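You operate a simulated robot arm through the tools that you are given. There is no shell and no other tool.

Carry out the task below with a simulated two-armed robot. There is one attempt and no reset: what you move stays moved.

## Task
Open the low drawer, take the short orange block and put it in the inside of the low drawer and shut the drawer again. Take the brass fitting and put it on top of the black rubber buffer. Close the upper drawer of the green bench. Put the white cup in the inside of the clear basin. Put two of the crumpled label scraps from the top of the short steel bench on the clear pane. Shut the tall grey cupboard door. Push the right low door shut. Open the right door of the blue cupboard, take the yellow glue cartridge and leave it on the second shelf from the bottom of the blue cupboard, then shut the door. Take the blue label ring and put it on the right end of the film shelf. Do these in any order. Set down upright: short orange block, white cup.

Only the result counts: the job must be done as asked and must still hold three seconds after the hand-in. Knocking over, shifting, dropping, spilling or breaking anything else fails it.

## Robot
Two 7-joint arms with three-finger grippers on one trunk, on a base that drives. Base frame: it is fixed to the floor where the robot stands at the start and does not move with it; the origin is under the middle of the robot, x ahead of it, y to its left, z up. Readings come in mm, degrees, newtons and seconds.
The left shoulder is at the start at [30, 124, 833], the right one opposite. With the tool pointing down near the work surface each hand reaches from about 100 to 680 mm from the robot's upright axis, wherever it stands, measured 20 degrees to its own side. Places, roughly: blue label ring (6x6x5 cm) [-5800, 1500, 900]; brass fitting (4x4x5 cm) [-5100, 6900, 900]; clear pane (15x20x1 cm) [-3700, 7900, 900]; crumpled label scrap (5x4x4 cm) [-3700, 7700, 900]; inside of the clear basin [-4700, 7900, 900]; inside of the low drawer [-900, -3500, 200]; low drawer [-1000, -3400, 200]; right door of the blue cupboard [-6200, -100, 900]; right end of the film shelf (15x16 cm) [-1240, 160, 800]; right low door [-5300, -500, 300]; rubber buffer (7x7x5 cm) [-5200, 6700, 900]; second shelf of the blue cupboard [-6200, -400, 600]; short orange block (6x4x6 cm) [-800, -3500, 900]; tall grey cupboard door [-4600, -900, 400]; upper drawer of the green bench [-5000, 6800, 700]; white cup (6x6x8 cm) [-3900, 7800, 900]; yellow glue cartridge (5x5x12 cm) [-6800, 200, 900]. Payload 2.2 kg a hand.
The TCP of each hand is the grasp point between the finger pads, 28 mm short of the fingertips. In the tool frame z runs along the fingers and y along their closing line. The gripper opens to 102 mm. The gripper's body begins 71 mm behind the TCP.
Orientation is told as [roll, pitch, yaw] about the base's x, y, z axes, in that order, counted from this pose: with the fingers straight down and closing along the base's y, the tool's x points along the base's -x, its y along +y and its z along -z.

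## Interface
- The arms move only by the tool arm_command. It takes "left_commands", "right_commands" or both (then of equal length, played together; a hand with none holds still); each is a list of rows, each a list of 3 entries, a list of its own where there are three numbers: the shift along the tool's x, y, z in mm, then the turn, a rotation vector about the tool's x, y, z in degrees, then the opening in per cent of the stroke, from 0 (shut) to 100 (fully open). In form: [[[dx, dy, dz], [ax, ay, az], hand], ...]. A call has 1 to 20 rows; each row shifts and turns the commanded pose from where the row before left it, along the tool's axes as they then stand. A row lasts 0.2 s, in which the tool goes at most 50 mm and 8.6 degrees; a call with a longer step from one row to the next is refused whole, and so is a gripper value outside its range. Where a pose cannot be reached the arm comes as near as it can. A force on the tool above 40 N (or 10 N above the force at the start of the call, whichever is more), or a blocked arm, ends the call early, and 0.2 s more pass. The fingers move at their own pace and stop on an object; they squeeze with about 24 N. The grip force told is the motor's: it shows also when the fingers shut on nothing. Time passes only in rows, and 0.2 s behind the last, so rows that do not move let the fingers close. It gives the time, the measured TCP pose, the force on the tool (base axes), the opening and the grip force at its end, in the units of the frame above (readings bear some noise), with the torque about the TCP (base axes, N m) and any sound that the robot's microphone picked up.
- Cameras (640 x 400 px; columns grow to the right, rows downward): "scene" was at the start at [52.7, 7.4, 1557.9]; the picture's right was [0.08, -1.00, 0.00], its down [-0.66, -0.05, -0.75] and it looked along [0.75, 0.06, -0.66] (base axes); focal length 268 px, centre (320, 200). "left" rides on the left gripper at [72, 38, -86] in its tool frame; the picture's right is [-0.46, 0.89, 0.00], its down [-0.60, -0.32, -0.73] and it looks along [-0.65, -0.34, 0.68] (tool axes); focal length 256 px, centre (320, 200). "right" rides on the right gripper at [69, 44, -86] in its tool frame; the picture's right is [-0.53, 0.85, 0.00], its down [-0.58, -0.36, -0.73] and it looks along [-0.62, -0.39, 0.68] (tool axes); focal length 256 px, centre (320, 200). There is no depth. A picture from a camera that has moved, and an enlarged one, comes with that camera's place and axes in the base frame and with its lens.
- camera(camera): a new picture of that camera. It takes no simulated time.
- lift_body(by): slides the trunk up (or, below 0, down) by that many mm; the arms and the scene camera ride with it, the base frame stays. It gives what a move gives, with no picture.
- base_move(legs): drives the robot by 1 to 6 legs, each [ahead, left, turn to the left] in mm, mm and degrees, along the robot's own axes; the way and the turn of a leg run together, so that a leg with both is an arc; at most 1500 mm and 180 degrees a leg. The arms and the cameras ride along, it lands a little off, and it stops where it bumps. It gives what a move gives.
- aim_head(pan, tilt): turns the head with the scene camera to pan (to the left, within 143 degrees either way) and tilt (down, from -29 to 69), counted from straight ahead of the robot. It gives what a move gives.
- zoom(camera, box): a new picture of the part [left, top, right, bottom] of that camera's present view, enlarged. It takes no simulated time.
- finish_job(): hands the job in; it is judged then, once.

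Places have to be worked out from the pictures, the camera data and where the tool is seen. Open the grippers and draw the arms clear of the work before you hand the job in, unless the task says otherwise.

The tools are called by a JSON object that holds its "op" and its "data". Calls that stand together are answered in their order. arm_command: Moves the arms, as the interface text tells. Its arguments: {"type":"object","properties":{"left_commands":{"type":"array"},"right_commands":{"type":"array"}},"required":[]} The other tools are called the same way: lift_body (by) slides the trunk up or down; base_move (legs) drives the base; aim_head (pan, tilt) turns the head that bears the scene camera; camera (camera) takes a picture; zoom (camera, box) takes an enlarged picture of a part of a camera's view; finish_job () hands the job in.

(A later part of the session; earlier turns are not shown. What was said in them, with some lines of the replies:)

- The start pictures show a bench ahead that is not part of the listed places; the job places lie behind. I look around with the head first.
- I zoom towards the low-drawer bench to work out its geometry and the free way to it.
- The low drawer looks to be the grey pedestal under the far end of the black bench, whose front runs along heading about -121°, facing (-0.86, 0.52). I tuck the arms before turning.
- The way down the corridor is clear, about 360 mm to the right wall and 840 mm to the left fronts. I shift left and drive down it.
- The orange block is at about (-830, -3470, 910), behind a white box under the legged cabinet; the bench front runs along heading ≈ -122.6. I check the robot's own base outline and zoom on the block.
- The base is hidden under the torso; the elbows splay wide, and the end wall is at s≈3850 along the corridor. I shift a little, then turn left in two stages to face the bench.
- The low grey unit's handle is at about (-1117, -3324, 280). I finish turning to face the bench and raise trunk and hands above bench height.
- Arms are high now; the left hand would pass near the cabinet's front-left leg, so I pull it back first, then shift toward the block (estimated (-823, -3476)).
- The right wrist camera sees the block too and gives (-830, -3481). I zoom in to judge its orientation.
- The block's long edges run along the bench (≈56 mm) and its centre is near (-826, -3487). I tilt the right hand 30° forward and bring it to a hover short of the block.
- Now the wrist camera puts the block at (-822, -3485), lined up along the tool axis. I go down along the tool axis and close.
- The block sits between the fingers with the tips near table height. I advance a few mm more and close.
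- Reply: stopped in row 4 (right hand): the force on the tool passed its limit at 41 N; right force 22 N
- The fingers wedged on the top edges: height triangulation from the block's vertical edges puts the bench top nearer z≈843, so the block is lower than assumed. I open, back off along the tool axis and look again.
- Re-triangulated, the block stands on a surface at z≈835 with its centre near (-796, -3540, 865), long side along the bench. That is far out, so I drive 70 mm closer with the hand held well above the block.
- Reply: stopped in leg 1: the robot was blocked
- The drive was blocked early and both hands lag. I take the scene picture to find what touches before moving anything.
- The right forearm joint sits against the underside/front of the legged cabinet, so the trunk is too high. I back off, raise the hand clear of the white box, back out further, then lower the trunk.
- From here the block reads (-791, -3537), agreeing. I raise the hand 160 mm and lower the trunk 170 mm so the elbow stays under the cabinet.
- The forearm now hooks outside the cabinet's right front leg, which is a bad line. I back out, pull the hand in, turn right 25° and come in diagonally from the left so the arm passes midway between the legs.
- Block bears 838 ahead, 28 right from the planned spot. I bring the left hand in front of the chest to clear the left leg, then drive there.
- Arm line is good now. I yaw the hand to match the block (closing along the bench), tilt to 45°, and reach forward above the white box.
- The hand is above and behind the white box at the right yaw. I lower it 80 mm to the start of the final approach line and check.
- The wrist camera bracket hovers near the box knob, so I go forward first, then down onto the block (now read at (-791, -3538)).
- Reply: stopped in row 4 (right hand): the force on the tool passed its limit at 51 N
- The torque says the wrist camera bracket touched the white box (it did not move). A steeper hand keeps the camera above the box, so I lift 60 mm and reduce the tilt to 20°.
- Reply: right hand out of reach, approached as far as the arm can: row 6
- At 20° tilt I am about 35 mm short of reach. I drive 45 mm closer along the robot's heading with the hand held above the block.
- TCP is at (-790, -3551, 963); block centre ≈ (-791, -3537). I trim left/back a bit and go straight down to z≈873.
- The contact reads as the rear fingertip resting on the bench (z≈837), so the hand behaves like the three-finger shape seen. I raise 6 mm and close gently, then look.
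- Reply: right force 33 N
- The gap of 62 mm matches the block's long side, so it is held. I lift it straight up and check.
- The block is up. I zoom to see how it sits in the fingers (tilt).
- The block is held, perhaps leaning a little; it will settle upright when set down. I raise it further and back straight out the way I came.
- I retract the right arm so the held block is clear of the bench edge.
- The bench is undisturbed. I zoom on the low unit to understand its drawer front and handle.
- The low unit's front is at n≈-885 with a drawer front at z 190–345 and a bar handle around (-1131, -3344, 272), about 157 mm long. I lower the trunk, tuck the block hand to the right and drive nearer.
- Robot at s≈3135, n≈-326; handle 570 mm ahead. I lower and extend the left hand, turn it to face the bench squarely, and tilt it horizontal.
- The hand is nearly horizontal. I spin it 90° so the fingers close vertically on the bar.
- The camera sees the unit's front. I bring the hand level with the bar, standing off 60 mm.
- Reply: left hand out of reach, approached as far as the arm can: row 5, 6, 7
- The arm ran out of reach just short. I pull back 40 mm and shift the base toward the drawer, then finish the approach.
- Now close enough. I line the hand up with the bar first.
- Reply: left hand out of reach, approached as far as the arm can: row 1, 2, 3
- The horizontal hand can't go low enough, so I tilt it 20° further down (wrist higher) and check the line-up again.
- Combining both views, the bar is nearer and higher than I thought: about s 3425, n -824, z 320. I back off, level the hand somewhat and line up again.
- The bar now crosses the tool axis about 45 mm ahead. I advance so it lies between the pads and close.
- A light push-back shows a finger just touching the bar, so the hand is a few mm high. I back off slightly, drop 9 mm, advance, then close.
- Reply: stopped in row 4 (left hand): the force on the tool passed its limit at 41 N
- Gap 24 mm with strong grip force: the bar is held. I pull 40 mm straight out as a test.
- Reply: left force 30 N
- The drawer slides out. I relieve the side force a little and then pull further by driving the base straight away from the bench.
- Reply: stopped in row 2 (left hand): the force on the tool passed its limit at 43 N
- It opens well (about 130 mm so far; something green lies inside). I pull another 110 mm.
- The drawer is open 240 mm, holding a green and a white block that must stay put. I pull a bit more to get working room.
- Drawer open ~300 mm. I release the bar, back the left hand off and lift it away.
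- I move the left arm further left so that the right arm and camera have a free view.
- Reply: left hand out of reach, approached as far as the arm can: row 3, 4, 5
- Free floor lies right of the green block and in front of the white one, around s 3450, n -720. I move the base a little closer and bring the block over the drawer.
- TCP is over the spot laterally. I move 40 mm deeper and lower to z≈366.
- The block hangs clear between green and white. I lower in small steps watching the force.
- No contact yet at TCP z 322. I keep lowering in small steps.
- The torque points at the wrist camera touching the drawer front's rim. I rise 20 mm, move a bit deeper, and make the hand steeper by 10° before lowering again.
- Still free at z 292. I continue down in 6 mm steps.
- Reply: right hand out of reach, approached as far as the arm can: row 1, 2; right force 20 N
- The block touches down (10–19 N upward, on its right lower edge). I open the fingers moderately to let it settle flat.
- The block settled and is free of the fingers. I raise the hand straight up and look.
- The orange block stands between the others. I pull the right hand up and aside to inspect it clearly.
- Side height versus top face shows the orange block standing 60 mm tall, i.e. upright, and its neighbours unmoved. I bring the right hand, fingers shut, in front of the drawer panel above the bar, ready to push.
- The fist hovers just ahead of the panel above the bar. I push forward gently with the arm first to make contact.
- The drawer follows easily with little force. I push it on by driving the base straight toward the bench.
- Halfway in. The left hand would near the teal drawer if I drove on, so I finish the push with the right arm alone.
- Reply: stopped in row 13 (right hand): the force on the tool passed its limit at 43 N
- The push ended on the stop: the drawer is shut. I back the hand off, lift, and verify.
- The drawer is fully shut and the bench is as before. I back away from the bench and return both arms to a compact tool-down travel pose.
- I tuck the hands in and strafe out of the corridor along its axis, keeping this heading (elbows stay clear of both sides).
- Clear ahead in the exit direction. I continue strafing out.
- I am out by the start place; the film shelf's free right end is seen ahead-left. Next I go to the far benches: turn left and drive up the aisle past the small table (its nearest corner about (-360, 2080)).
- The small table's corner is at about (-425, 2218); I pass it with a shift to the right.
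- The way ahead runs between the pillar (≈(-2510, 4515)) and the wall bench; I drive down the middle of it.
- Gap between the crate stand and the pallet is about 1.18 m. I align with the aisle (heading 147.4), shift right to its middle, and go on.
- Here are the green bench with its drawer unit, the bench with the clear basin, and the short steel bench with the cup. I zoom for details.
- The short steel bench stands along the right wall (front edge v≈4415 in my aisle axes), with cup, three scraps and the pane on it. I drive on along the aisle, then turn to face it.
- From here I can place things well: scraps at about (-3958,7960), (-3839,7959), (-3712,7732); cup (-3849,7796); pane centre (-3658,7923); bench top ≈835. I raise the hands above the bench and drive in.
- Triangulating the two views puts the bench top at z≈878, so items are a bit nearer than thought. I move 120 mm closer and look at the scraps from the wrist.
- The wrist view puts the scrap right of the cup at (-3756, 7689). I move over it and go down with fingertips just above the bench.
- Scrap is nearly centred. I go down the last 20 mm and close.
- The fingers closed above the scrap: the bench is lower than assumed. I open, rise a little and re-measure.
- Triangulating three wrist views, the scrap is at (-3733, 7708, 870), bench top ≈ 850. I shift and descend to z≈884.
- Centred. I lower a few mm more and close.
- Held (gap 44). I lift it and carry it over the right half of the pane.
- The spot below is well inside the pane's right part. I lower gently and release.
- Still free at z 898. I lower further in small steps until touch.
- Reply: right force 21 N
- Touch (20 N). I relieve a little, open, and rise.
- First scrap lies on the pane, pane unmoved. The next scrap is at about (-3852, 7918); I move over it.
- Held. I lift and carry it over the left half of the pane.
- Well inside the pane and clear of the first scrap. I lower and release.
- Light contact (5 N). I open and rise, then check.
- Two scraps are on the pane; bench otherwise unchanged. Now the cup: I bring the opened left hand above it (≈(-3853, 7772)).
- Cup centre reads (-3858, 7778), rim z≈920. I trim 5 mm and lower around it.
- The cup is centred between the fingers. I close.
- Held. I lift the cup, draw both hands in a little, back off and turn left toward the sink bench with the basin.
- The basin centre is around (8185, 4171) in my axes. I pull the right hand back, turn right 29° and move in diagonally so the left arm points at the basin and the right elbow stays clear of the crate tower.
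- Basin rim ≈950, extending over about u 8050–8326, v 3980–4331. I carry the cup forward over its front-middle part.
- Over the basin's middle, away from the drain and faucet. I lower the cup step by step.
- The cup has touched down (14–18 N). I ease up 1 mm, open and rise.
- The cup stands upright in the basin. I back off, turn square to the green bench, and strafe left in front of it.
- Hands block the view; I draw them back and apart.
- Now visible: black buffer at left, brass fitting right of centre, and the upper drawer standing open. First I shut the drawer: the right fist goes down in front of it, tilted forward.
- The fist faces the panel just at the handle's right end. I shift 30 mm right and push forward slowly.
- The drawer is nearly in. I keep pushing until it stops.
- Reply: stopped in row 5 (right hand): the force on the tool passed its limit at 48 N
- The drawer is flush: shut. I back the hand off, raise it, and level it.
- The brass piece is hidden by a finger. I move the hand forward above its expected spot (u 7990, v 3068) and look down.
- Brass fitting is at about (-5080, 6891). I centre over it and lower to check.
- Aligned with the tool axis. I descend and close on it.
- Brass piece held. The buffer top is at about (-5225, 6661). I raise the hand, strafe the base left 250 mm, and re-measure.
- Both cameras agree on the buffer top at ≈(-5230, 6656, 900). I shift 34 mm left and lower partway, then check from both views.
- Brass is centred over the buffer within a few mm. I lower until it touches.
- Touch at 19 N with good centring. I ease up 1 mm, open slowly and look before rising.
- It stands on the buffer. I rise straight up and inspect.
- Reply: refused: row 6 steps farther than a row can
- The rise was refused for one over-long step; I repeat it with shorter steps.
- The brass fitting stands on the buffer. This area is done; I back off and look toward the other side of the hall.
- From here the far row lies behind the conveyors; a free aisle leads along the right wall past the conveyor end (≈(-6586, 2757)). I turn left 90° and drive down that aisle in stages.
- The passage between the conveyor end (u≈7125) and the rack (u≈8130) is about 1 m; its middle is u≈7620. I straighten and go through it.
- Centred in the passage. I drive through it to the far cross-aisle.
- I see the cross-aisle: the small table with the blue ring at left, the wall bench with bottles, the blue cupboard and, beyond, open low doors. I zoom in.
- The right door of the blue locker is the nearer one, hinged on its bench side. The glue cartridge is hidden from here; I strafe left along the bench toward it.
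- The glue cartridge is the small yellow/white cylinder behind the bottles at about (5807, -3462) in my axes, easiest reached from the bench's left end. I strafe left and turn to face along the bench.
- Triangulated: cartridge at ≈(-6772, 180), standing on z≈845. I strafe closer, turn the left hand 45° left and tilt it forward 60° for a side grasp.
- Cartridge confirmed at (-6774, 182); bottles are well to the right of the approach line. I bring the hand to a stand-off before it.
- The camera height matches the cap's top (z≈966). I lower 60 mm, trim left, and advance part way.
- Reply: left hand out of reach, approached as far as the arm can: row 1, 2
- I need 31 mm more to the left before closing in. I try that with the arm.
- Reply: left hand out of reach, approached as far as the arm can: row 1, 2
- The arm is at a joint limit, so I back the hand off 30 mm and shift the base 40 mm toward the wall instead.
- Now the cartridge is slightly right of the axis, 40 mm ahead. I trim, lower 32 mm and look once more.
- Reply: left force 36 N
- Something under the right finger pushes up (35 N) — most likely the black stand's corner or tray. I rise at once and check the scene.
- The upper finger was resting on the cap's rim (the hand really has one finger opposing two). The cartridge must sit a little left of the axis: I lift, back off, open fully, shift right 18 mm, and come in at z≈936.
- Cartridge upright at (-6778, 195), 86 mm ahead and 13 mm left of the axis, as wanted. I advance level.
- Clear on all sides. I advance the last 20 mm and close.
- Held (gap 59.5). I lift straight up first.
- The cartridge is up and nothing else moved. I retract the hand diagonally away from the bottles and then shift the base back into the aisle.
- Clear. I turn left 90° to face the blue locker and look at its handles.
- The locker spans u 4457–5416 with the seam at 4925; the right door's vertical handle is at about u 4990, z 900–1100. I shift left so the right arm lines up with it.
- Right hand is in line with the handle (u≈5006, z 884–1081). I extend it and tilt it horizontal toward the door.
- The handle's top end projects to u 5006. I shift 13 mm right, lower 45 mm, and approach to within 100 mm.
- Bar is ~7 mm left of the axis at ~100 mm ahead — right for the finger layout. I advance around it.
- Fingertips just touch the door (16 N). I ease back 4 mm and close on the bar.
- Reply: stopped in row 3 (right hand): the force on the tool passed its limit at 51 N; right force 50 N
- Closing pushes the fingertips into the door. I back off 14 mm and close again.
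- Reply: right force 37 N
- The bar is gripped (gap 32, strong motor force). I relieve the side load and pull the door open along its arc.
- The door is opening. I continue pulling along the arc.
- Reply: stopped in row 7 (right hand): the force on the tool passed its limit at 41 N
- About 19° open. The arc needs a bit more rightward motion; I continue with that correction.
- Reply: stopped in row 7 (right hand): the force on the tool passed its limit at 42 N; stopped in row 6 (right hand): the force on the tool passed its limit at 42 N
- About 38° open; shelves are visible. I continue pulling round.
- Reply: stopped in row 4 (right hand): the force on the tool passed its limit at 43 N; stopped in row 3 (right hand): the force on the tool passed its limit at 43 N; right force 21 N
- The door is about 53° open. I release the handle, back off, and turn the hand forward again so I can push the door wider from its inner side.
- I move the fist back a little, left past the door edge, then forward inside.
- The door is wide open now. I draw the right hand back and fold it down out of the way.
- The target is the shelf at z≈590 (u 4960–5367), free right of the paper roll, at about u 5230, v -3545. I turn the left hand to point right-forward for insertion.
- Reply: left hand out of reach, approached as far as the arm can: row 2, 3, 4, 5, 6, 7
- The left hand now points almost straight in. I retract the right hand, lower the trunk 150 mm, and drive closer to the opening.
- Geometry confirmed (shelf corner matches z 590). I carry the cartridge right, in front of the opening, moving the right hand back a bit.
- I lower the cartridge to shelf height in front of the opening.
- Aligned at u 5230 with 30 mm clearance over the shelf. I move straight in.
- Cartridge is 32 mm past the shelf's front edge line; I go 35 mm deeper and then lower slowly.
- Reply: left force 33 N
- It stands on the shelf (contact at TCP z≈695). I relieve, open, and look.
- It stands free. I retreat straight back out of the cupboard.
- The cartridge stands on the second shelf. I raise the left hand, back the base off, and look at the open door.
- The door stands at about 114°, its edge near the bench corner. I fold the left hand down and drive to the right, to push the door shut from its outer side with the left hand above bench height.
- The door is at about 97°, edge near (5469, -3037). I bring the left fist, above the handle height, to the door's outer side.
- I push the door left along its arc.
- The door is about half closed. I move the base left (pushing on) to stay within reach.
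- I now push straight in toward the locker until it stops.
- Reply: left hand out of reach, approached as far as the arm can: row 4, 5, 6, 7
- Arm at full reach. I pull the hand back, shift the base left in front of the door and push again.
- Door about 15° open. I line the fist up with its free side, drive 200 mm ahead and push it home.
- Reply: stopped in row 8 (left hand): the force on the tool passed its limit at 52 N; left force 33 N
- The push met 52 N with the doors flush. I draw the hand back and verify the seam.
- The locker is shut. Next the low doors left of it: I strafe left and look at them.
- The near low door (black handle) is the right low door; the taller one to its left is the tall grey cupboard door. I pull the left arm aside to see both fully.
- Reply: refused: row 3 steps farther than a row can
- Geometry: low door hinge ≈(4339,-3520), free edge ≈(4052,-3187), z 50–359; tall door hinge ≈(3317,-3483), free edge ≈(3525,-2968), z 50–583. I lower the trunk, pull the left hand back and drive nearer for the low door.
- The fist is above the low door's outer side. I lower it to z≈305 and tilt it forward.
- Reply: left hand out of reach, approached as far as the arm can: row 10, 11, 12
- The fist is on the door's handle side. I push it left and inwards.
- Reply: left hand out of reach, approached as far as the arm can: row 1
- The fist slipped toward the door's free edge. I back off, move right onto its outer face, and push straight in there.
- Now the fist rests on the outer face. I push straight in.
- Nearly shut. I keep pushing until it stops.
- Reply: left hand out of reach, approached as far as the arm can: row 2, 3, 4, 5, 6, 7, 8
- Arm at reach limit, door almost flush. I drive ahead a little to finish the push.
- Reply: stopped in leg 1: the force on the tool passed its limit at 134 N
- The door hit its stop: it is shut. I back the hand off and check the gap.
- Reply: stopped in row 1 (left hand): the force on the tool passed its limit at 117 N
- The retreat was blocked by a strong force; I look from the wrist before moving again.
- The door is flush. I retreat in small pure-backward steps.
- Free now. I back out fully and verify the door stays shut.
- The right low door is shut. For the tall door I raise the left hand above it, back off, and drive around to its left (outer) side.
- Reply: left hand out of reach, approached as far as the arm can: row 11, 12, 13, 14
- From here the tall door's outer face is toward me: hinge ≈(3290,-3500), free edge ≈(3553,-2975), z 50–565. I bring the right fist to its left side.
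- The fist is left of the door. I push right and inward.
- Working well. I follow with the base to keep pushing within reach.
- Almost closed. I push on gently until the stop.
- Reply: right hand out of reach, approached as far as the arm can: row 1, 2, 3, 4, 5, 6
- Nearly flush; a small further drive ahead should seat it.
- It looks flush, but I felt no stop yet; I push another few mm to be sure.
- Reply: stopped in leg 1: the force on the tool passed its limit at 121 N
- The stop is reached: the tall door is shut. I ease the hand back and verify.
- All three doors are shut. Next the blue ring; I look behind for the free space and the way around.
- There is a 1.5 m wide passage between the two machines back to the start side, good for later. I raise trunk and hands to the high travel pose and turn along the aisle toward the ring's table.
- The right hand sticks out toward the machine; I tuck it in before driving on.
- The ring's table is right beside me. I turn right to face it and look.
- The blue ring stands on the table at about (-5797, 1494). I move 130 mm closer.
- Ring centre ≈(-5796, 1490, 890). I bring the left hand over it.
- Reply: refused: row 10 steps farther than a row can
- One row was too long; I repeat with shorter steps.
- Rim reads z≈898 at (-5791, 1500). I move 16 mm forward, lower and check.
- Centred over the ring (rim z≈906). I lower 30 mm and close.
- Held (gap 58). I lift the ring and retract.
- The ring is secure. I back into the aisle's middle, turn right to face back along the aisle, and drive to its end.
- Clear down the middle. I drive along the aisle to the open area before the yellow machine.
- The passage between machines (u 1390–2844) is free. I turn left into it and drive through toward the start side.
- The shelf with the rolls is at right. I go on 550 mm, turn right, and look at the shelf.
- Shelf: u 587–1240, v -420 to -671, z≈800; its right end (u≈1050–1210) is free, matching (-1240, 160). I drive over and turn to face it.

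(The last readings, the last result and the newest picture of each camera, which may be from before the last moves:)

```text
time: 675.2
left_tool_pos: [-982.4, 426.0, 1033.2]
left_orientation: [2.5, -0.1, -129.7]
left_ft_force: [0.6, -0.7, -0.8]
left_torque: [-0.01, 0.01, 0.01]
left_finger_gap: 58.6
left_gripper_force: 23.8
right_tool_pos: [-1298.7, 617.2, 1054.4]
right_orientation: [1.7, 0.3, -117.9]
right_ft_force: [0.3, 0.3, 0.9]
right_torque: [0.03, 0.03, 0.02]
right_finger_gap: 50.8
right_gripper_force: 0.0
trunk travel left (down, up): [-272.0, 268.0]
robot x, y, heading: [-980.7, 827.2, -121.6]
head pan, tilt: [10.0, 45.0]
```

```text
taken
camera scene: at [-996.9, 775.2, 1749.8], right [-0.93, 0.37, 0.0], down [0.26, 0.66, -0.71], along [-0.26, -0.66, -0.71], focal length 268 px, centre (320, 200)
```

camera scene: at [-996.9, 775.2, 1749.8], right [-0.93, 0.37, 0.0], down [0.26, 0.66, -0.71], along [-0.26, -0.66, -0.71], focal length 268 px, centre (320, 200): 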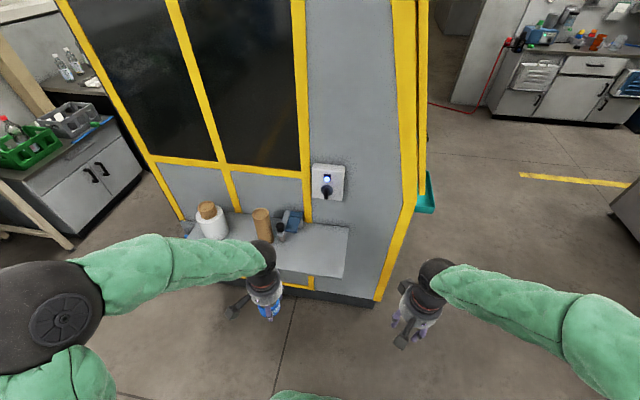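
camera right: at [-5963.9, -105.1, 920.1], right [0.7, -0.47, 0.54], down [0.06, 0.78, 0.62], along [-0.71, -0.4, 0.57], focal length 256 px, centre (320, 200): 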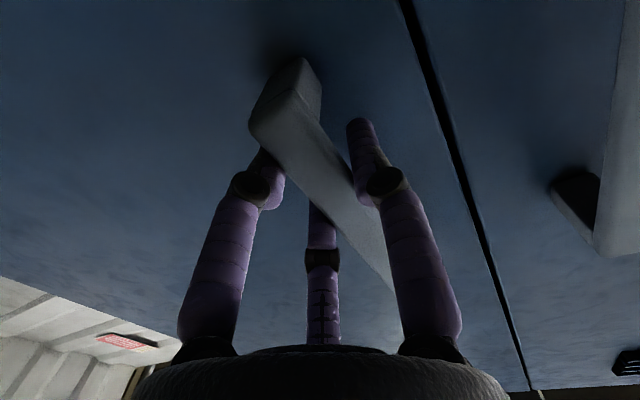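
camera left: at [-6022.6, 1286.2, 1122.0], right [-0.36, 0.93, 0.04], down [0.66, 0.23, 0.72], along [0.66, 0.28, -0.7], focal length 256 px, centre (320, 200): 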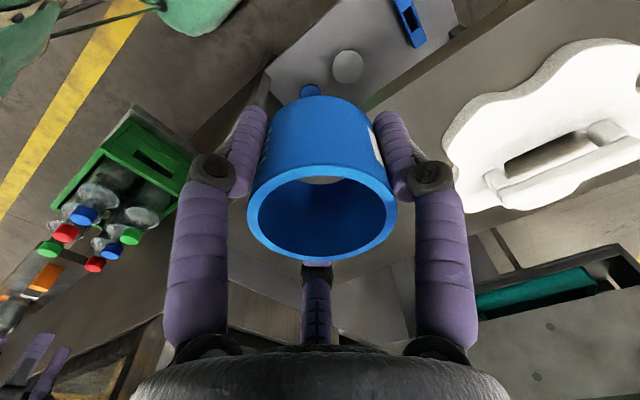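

Refined: shelf top z≈778, right edge u≈1232; target spot ≈(1140, -550). I move 130 mm closer and bring the ring over it.

{"op": "base_move", "data": {"legs": [[130, 0, -1]]}}

{"op": "arm_command", "data": {"left_commands": [[[-43, -8, 0], [0, 0, 0], 0], [[-43, -8, 0], [0, 0, 0], 0], [[-43, -8, 0], [0, 0, 0], 0], [[-43, -8, 0], [0, 0, 0], 0], [[-43, -8, 0], [0, 0, 0], 0], [[-40, -8, 0], [0, 0, 0], 0], [[0, 0, 0], [0, 0, 0], 0]]}}

{"op": "camera", "data": {"camera": "scene"}}

{"op": "camera", "data": {"camera": "left"}}

```text
time: 676.5
left_tool_pos: [-1057.2, 317.6, 1032.8]
left_orientation: [2.5, 0.1, -130.3]
left_ft_force: [-0.5, -0.5, -0.9]
left_torque: [0.04, 0.01, 0.0]
left_finger_gap: 58.3
left_gripper_force: 24.0
right_tool_pos: [-1368.9, 514.2, 1053.7]
right_orientation: [1.6, 0.4, -118.7]
right_ft_force: [0.3, 0.4, 0.2]
right_torque: [0.01, -0.04, 0.04]
right_finger_gap: 50.9
right_gripper_force: 0.0
trunk travel left (down, up): [-272.0, 268.0]
robot x, y, heading: [-1046.5, 715.8, -122.2]
head pan, tilt: [10.0, 45.0]
```

```text
time: 678.1
left_tool_pos: [-1256.2, 154.4, 1033.5]
left_orientation: [2.5, -0.1, -130.4]
left_ft_force: [1.0, 0.2, 0.0]
left_torque: [0.01, 0.03, -0.03]
left_finger_gap: 58.2
left_gripper_force: 23.5
right_tool_pos: [-1368.2, 515.4, 1054.4]
right_orientation: [1.7, 0.4, -118.8]
right_ft_force: [0.5, 0.5, -0.2]
right_torque: [0.02, 0.01, -0.01]
right_finger_gap: 51.0
right_gripper_force: 0.0
trunk travel left (down, up): [-272.0, 268.0]
robot x, y, heading: [-1050.4, 717.4, -122.3]
head pan, tilt: [10.0, 45.0]
```

```text
taken
camera scene: at [-1064.1, 668.2, 1749.9], right [-0.92, 0.38, 0.0], down [0.27, 0.65, -0.71], along [-0.27, -0.65, -0.71], focal length 268 px, centre (320, 200)
```

scene: 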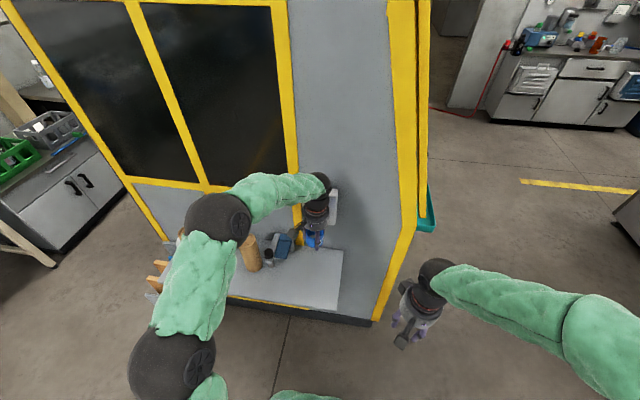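

```text
taken
camera left: at [-1183.8, 186.1, 1121.7], right [0.37, -0.93, 0.04], down [-0.66, -0.23, 0.72], along [-0.66, -0.29, -0.7], focal length 256 px, centre (320, 200)
```

left: 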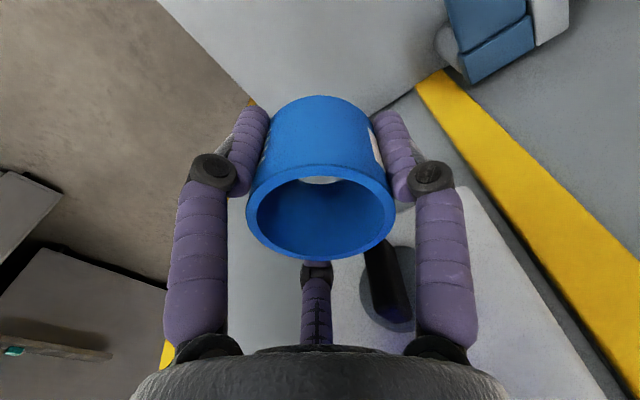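

Directly over the spot; a switch box sits on the wall just ahead, so I draw back 22 mm and then lower.

{"op": "arm_command", "data": {"left_commands": [[[22, 0, 0], [0, 0, 0], 0], [[0, 0, 40], [0, 0, 0], 0], [[0, 0, 40], [0, 0, 0], 0], [[0, 0, 40], [0, 0, 0], 0], [[0, 0, 30], [0, 0, 0], 0], [[0, 0, 0], [0, 0, 0], 0]]}}

{"op": "camera", "data": {"camera": "left"}}

{"op": "zoom", "data": {"camera": "scene", "box": [220, 180, 380, 320]}}

```text
time: 679.5
left_tool_pos: [-1236.6, 167.1, 881.6]
left_orientation: [2.5, 0.1, -130.4]
left_ft_force: [-0.2, 0.0, -0.7]
left_torque: [0.0, -0.04, -0.02]
left_finger_gap: 58.4
left_gripper_force: 24.2
right_tool_pos: [-1368.7, 515.0, 1053.3]
right_orientation: [1.7, 0.3, -118.7]
right_ft_force: [0.2, 0.3, 0.3]
right_torque: [-0.03, -0.01, -0.01]
right_finger_gap: 50.8
right_gripper_force: 0.1
trunk travel left (down, up): [-272.0, 268.0]
robot x, y, heading: [-1044.2, 717.9, -122.1]
head pan, tilt: [10.0, 45.0]
```

```text
taken
camera left: at [-1164.0, 199.4, 971.3], right [0.37, -0.93, 0.04], down [-0.66, -0.23, 0.72], along [-0.66, -0.29, -0.7], focal length 256 px, centre (320, 200)
```

left: 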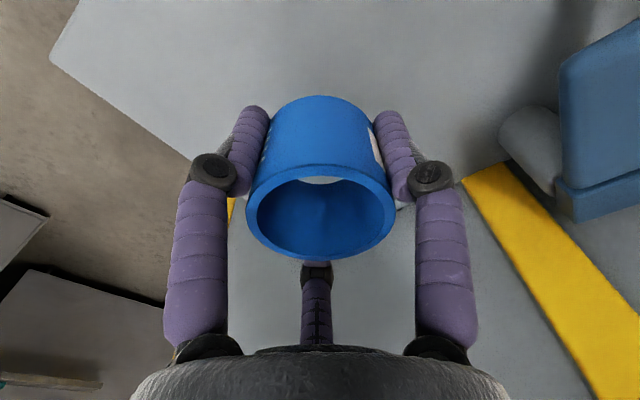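

```text
2.86 times, centred on (300, 250) of scene
camera zoom: at [-1065.2, 667.4, 1749.9], right [-0.92, 0.38, 0.0], down [0.27, 0.65, -0.71], along [-0.27, -0.65, -0.71], focal length 764 px, centre (377, 57)
```

zoom: 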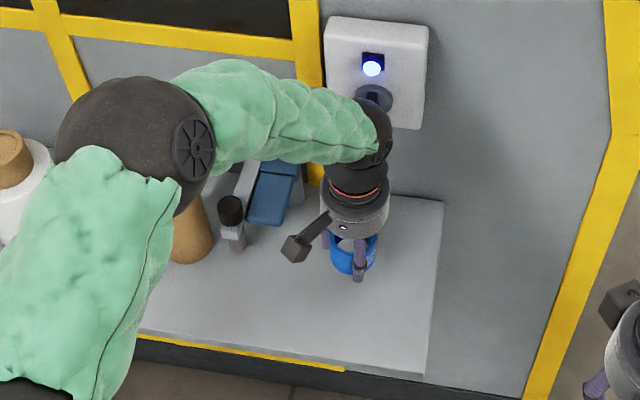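

Good position (1131, -526). I lower on toward the shelf in shrinking steps.

{"op": "arm_command", "data": {"left_commands": [[[0, 0, 25], [0, 0, 0], 0], [[0, 0, 18], [0, 0, 0], 0], [[0, 0, 8], [0, 0, 0], 0], [[0, 0, 0], [0, 0, 0], 0]]}}

{"op": "arm_command", "data": {"left_commands": [[[0, 0, 4], [0, 0, 0], 0], [[0, 0, 4], [0, 0, 0], 0], [[0, 0, 0], [0, 0, 0], 0]]}}

{"op": "arm_command", "data": {"left_commands": [[[0, 0, 4], [0, 0, 0], 0], [[0, 0, 4], [0, 0, 0], 0], [[0, 0, 0], [0, 0, 0], 0]]}}

{"op": "camera", "data": {"camera": "left"}}

```text
time: 680.5
left_tool_pos: [-1234.9, 167.4, 831.2]
left_orientation: [2.5, 0.1, -130.3]
left_ft_force: [0.0, 0.9, -0.9]
left_torque: [0.02, 0.0, -0.01]
left_finger_gap: 58.6
left_gripper_force: 24.1
right_tool_pos: [-1369.2, 514.2, 1054.4]
right_orientation: [1.7, 0.3, -118.7]
right_ft_force: [-0.1, -0.8, -1.4]
right_torque: [-0.05, 0.0, -0.02]
right_finger_gap: 51.1
right_gripper_force: 0.1
trunk travel left (down, up): [-272.0, 268.0]
robot x, y, heading: [-1050.0, 720.9, -122.5]
head pan, tilt: [10.0, 45.0]
```

```text
time: 681.3
left_tool_pos: [-1237.1, 167.5, 826.9]
left_orientation: [2.5, -0.3, -130.4]
left_ft_force: [-0.2, 4.5, 26.0]
left_torque: [0.96, 0.1, -0.01]
left_finger_gap: 58.6
left_gripper_force: 24.0
right_tool_pos: [-1367.4, 515.2, 1054.1]
right_orientation: [1.7, 0.2, -118.7]
right_ft_force: [0.5, 0.1, 0.3]
right_torque: [-0.02, 0.02, 0.03]
right_finger_gap: 50.9
right_gripper_force: 0.0
trunk travel left (down, up): [-272.0, 268.0]
robot x, y, heading: [-1045.6, 717.4, -122.5]
head pan, tilt: [10.0, 45.0]
```

```text
time: 681.6
left_tool_pos: [-1236.8, 164.9, 826.2]
left_orientation: [2.5, -0.2, -130.2]
left_ft_force: [2.9, 6.1, 17.4]
left_torque: [0.85, -0.09, -0.03]
left_finger_gap: 58.9
left_gripper_force: 23.7
right_tool_pos: [-1367.9, 515.2, 1053.8]
right_orientation: [1.6, 0.3, -118.6]
right_ft_force: [-0.9, -0.4, 0.2]
right_torque: [0.0, 0.01, -0.01]
right_finger_gap: 50.9
right_gripper_force: 0.0
trunk travel left (down, up): [-272.0, 268.0]
robot x, y, heading: [-1048.4, 718.0, -122.4]
head pan, tilt: [10.0, 45.0]
stopped in row 1 (left hand): the force on the tool passed its limit at 44 N (the readings are from after the stop); the commanded pose is now the measured one
```

```text
taken
camera left: at [-1164.8, 197.4, 915.3], right [0.37, -0.93, 0.04], down [-0.65, -0.23, 0.72], along [-0.66, -0.3, -0.69], focal length 256 px, centre (320, 200)
```

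left: 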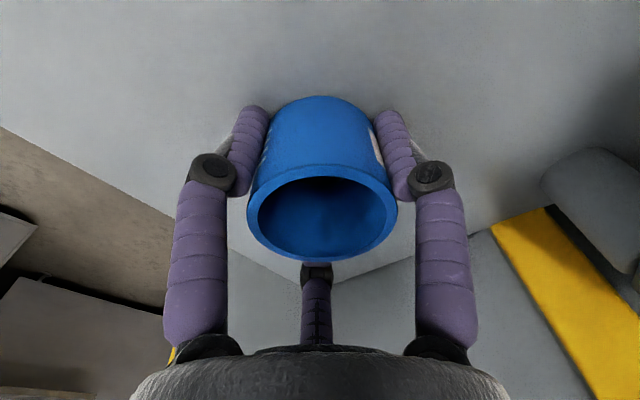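

The ring has touched the shelf (edge contact). I ease up 2 mm and open.

{"op": "arm_command", "data": {"left_commands": [[[0, 0, -2], [0, 0, 0], 0], [[0, 0, 0], [0, 0, 0], 62], [[0, 0, 0], [0, 0, 0], 70], [[0, 0, 0], [0, 0, 0], 80], [[0, 0, 0], [0, 0, 0], 90]]}}

{"op": "camera", "data": {"camera": "left"}}

```text
time: 682.9
left_tool_pos: [-1237.8, 165.7, 826.4]
left_orientation: [2.5, -0.2, -130.4]
left_ft_force: [0.1, -0.1, -0.1]
left_torque: [0.0, 0.0, 0.04]
left_finger_gap: 91.9
left_gripper_force: 0.1
right_tool_pos: [-1368.2, 513.2, 1053.9]
right_orientation: [1.7, 0.2, -118.7]
right_ft_force: [-0.3, -0.1, 0.3]
right_torque: [0.04, 0.0, -0.01]
right_finger_gap: 51.1
right_gripper_force: 0.0
trunk travel left (down, up): [-272.0, 268.0]
robot x, y, heading: [-1048.4, 715.5, -122.2]
head pan, tilt: [10.0, 45.0]
```

```text
taken
camera left: at [-1165.2, 197.4, 914.6], right [0.37, -0.93, 0.04], down [-0.66, -0.23, 0.72], along [-0.66, -0.29, -0.69], focal length 256 px, centre (320, 200)
```

left: 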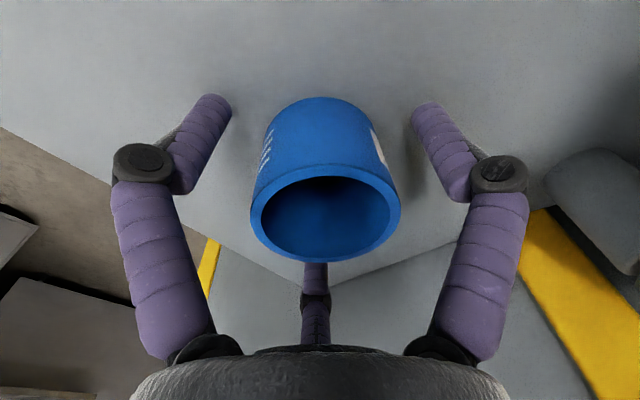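

It stands on the shelf. I raise the hand straight up, draw back and inspect.

{"op": "arm_command", "data": {"left_commands": [[[0, 0, -12], [0, 0, 0], 90], [[0, 0, -25], [0, 0, 0], 90], [[0, 0, -40], [0, 0, 0], 90], [[0, 0, -40], [0, 0, 0], 90], [[0, 0, -40], [0, 0, 0], 90], [[0, 0, -40], [0, 0, 0], 90], [[40, 0, 0], [0, 0, 0], 60], [[40, 0, 0], [0, 0, 0], 60], [[40, 0, 0], [0, 0, 0], 60], [[40, 0, 0], [0, 0, 0], 60], [[40, 0, 0], [0, 0, 0], 60], [[0, 0, 0], [0, 0, 0], 60]]}}

{"op": "zoom", "data": {"camera": "scene", "box": [200, 180, 380, 330]}}

{"op": "camera", "data": {"camera": "scene"}}

```text
time: 685.5
left_tool_pos: [-1112.0, 324.4, 1025.9]
left_orientation: [2.5, -0.2, -130.4]
left_ft_force: [-1.5, 1.0, 0.2]
left_torque: [-0.01, 0.01, -0.01]
left_finger_gap: 61.4
left_gripper_force: 0.0
right_tool_pos: [-1369.4, 513.5, 1053.4]
right_orientation: [1.7, 0.4, -118.8]
right_ft_force: [-0.2, -0.1, 0.1]
right_torque: [0.02, -0.06, -0.01]
right_finger_gap: 51.1
right_gripper_force: 0.1
trunk travel left (down, up): [-272.0, 268.0]
robot x, y, heading: [-1046.0, 719.0, -122.4]
head pan, tilt: [10.0, 45.0]
```

```text
2.67 times, centred on (290, 255) of scene
camera zoom: at [-1066.0, 666.6, 1749.8], right [-0.92, 0.38, 0.0], down [0.27, 0.65, -0.71], along [-0.27, -0.65, -0.71], focal length 713 px, centre (400, 53)
```

zoom: 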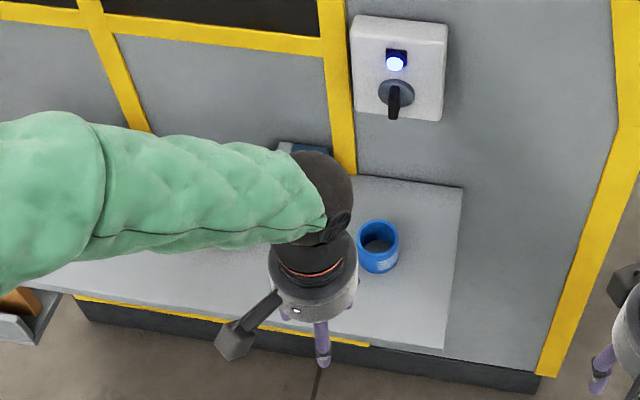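

```text
taken
camera scene: at [-1066.0, 666.6, 1749.8], right [-0.92, 0.38, 0.0], down [0.27, 0.65, -0.71], along [-0.27, -0.65, -0.71], focal length 268 px, centre (320, 200)
```

scene: 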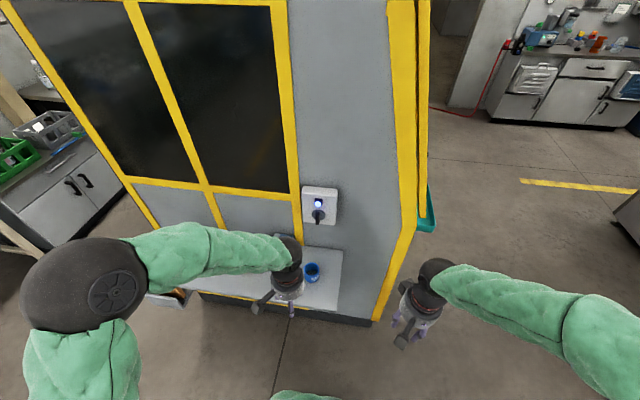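

The ring stands at the right end of the shelf, at (-1237, 166). I back away and check the other shelf items.

{"op": "base_move", "data": {"legs": [[-350, 0, 0]]}}

{"op": "arm_command", "data": {"left_commands": [[[30, 30, 0], [0, 0, 0], 60], [[30, 30, 0], [0, 0, 0], 60], [[20, 40, 0], [0, 0, 0], 60], [[0, 40, 0], [0, 0, 0], 60], [[0, 40, 0], [0, 0, 0], 60], [[0, 0, 0], [0, 0, 0], 60]]}}

{"op": "camera", "data": {"camera": "scene"}}

{"op": "zoom", "data": {"camera": "scene", "box": [180, 110, 380, 270]}}

```text
time: 687.8
left_tool_pos: [-915.4, 635.1, 1026.3]
left_orientation: [2.6, -0.2, -130.2]
left_ft_force: [0.1, 0.1, 1.0]
left_torque: [0.0, 0.01, -0.02]
left_finger_gap: 60.9
left_gripper_force: 0.0
right_tool_pos: [-1172.1, 823.7, 1054.3]
right_orientation: [1.7, 0.3, -118.5]
right_ft_force: [-0.6, -0.1, 0.0]
right_torque: [-0.03, -0.03, 0.02]
right_finger_gap: 51.2
right_gripper_force: 0.0
trunk travel left (down, up): [-272.0, 268.0]
robot x, y, heading: [-853.4, 1030.8, -122.5]
head pan, tilt: [10.0, 45.0]
```

```text
time: 689.2
left_tool_pos: [-730.5, 581.6, 1031.8]
left_orientation: [2.7, -0.2, -130.3]
left_ft_force: [0.1, 0.6, 0.7]
left_torque: [-0.01, -0.01, 0.0]
left_finger_gap: 61.1
left_gripper_force: 0.0
right_tool_pos: [-1171.7, 823.7, 1053.2]
right_orientation: [1.7, 0.2, -118.5]
right_ft_force: [-0.1, -0.6, -0.3]
right_torque: [0.03, -0.03, -0.02]
right_finger_gap: 50.9
right_gripper_force: 0.0
trunk travel left (down, up): [-272.0, 268.0]
robot x, y, heading: [-852.7, 1025.0, -122.3]
head pan, tilt: [10.0, 45.0]
```

```text
taken
camera scene: at [-869.3, 977.6, 1749.8], right [-0.93, 0.38, 0.0], down [0.27, 0.65, -0.71], along [-0.27, -0.65, -0.71], focal length 268 px, centre (320, 200)
```

scene: 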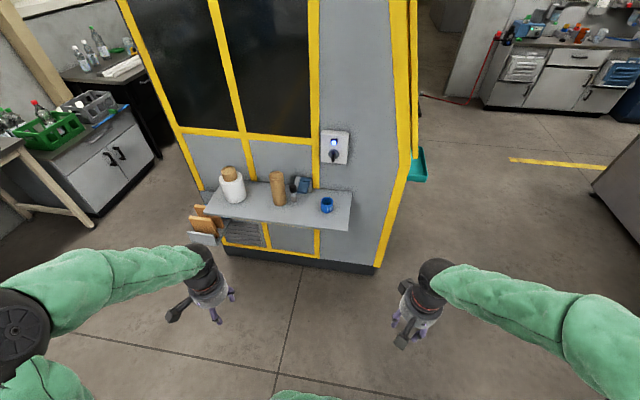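

```text
2.50 times, centred on (280, 190) of scene
camera zoom: at [-869.3, 977.6, 1749.8], right [-0.93, 0.38, 0.0], down [0.27, 0.65, -0.71], along [-0.27, -0.65, -0.71], focal length 669 px, centre (420, 225)
```

zoom: 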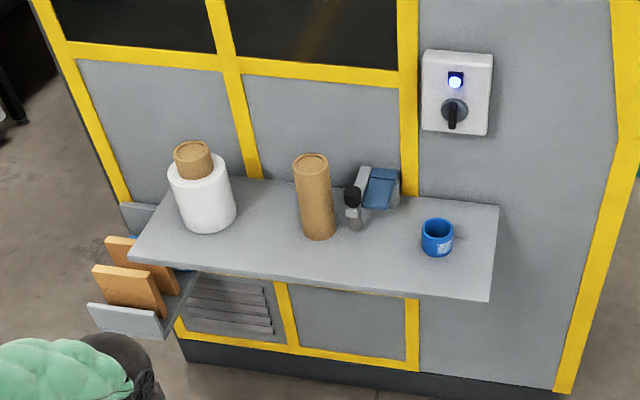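

All nine jobs are done, each checked in the pictures at the time. The ring stands on the shelf with its neighbours undisturbed, both grippers are open and empty, and the arms are clear. I hand in.

{"op": "finish_job", "data": {}}

```text
The job is handed in.
```

I carried out all nine tasks and handed the job in. I checked each one in the pictures before moving on, but I have not had the judge's result.

- **Low drawer:** the orange block stands upright inside, between the two blocks already there. The drawer is shut flush.
- **Brass fitting:** it stands on top of the black rubber buffer.
- **Green bench:** the upper drawer is closed.
- **White cup:** it stands upright in the clear basin.
- **Label scraps:** two lie on the clear pane. The third stays where it was on the bench.
- **Tall grey cupboard door and right low door:** both are shut.
- **Blue cupboard:** the yellow glue cartridge stands on the second shelf from the bottom (the cupboard floor counted as the first). The right door is shut.
- **Blue label ring:** it stands on the right end of the film shelf.

There were some contacts along the way:

- On my first try at the orange block, my fingers slipped on its top edges and pushed it slightly. I then grasped it cleanly.
- While reaching for the block, an arm or the base bumped something at the cabinet above the bench. My wrist camera also touched the white box in front of the block. I saw no shift of the box, and no damage showed in later pictures.
- Shutting the right low door and the tall grey cupboard door ended in hard stops of about 134 N and 121 N. Both doors then sat flush.

Both grippers are open and empty, and the arms are clear of the work.
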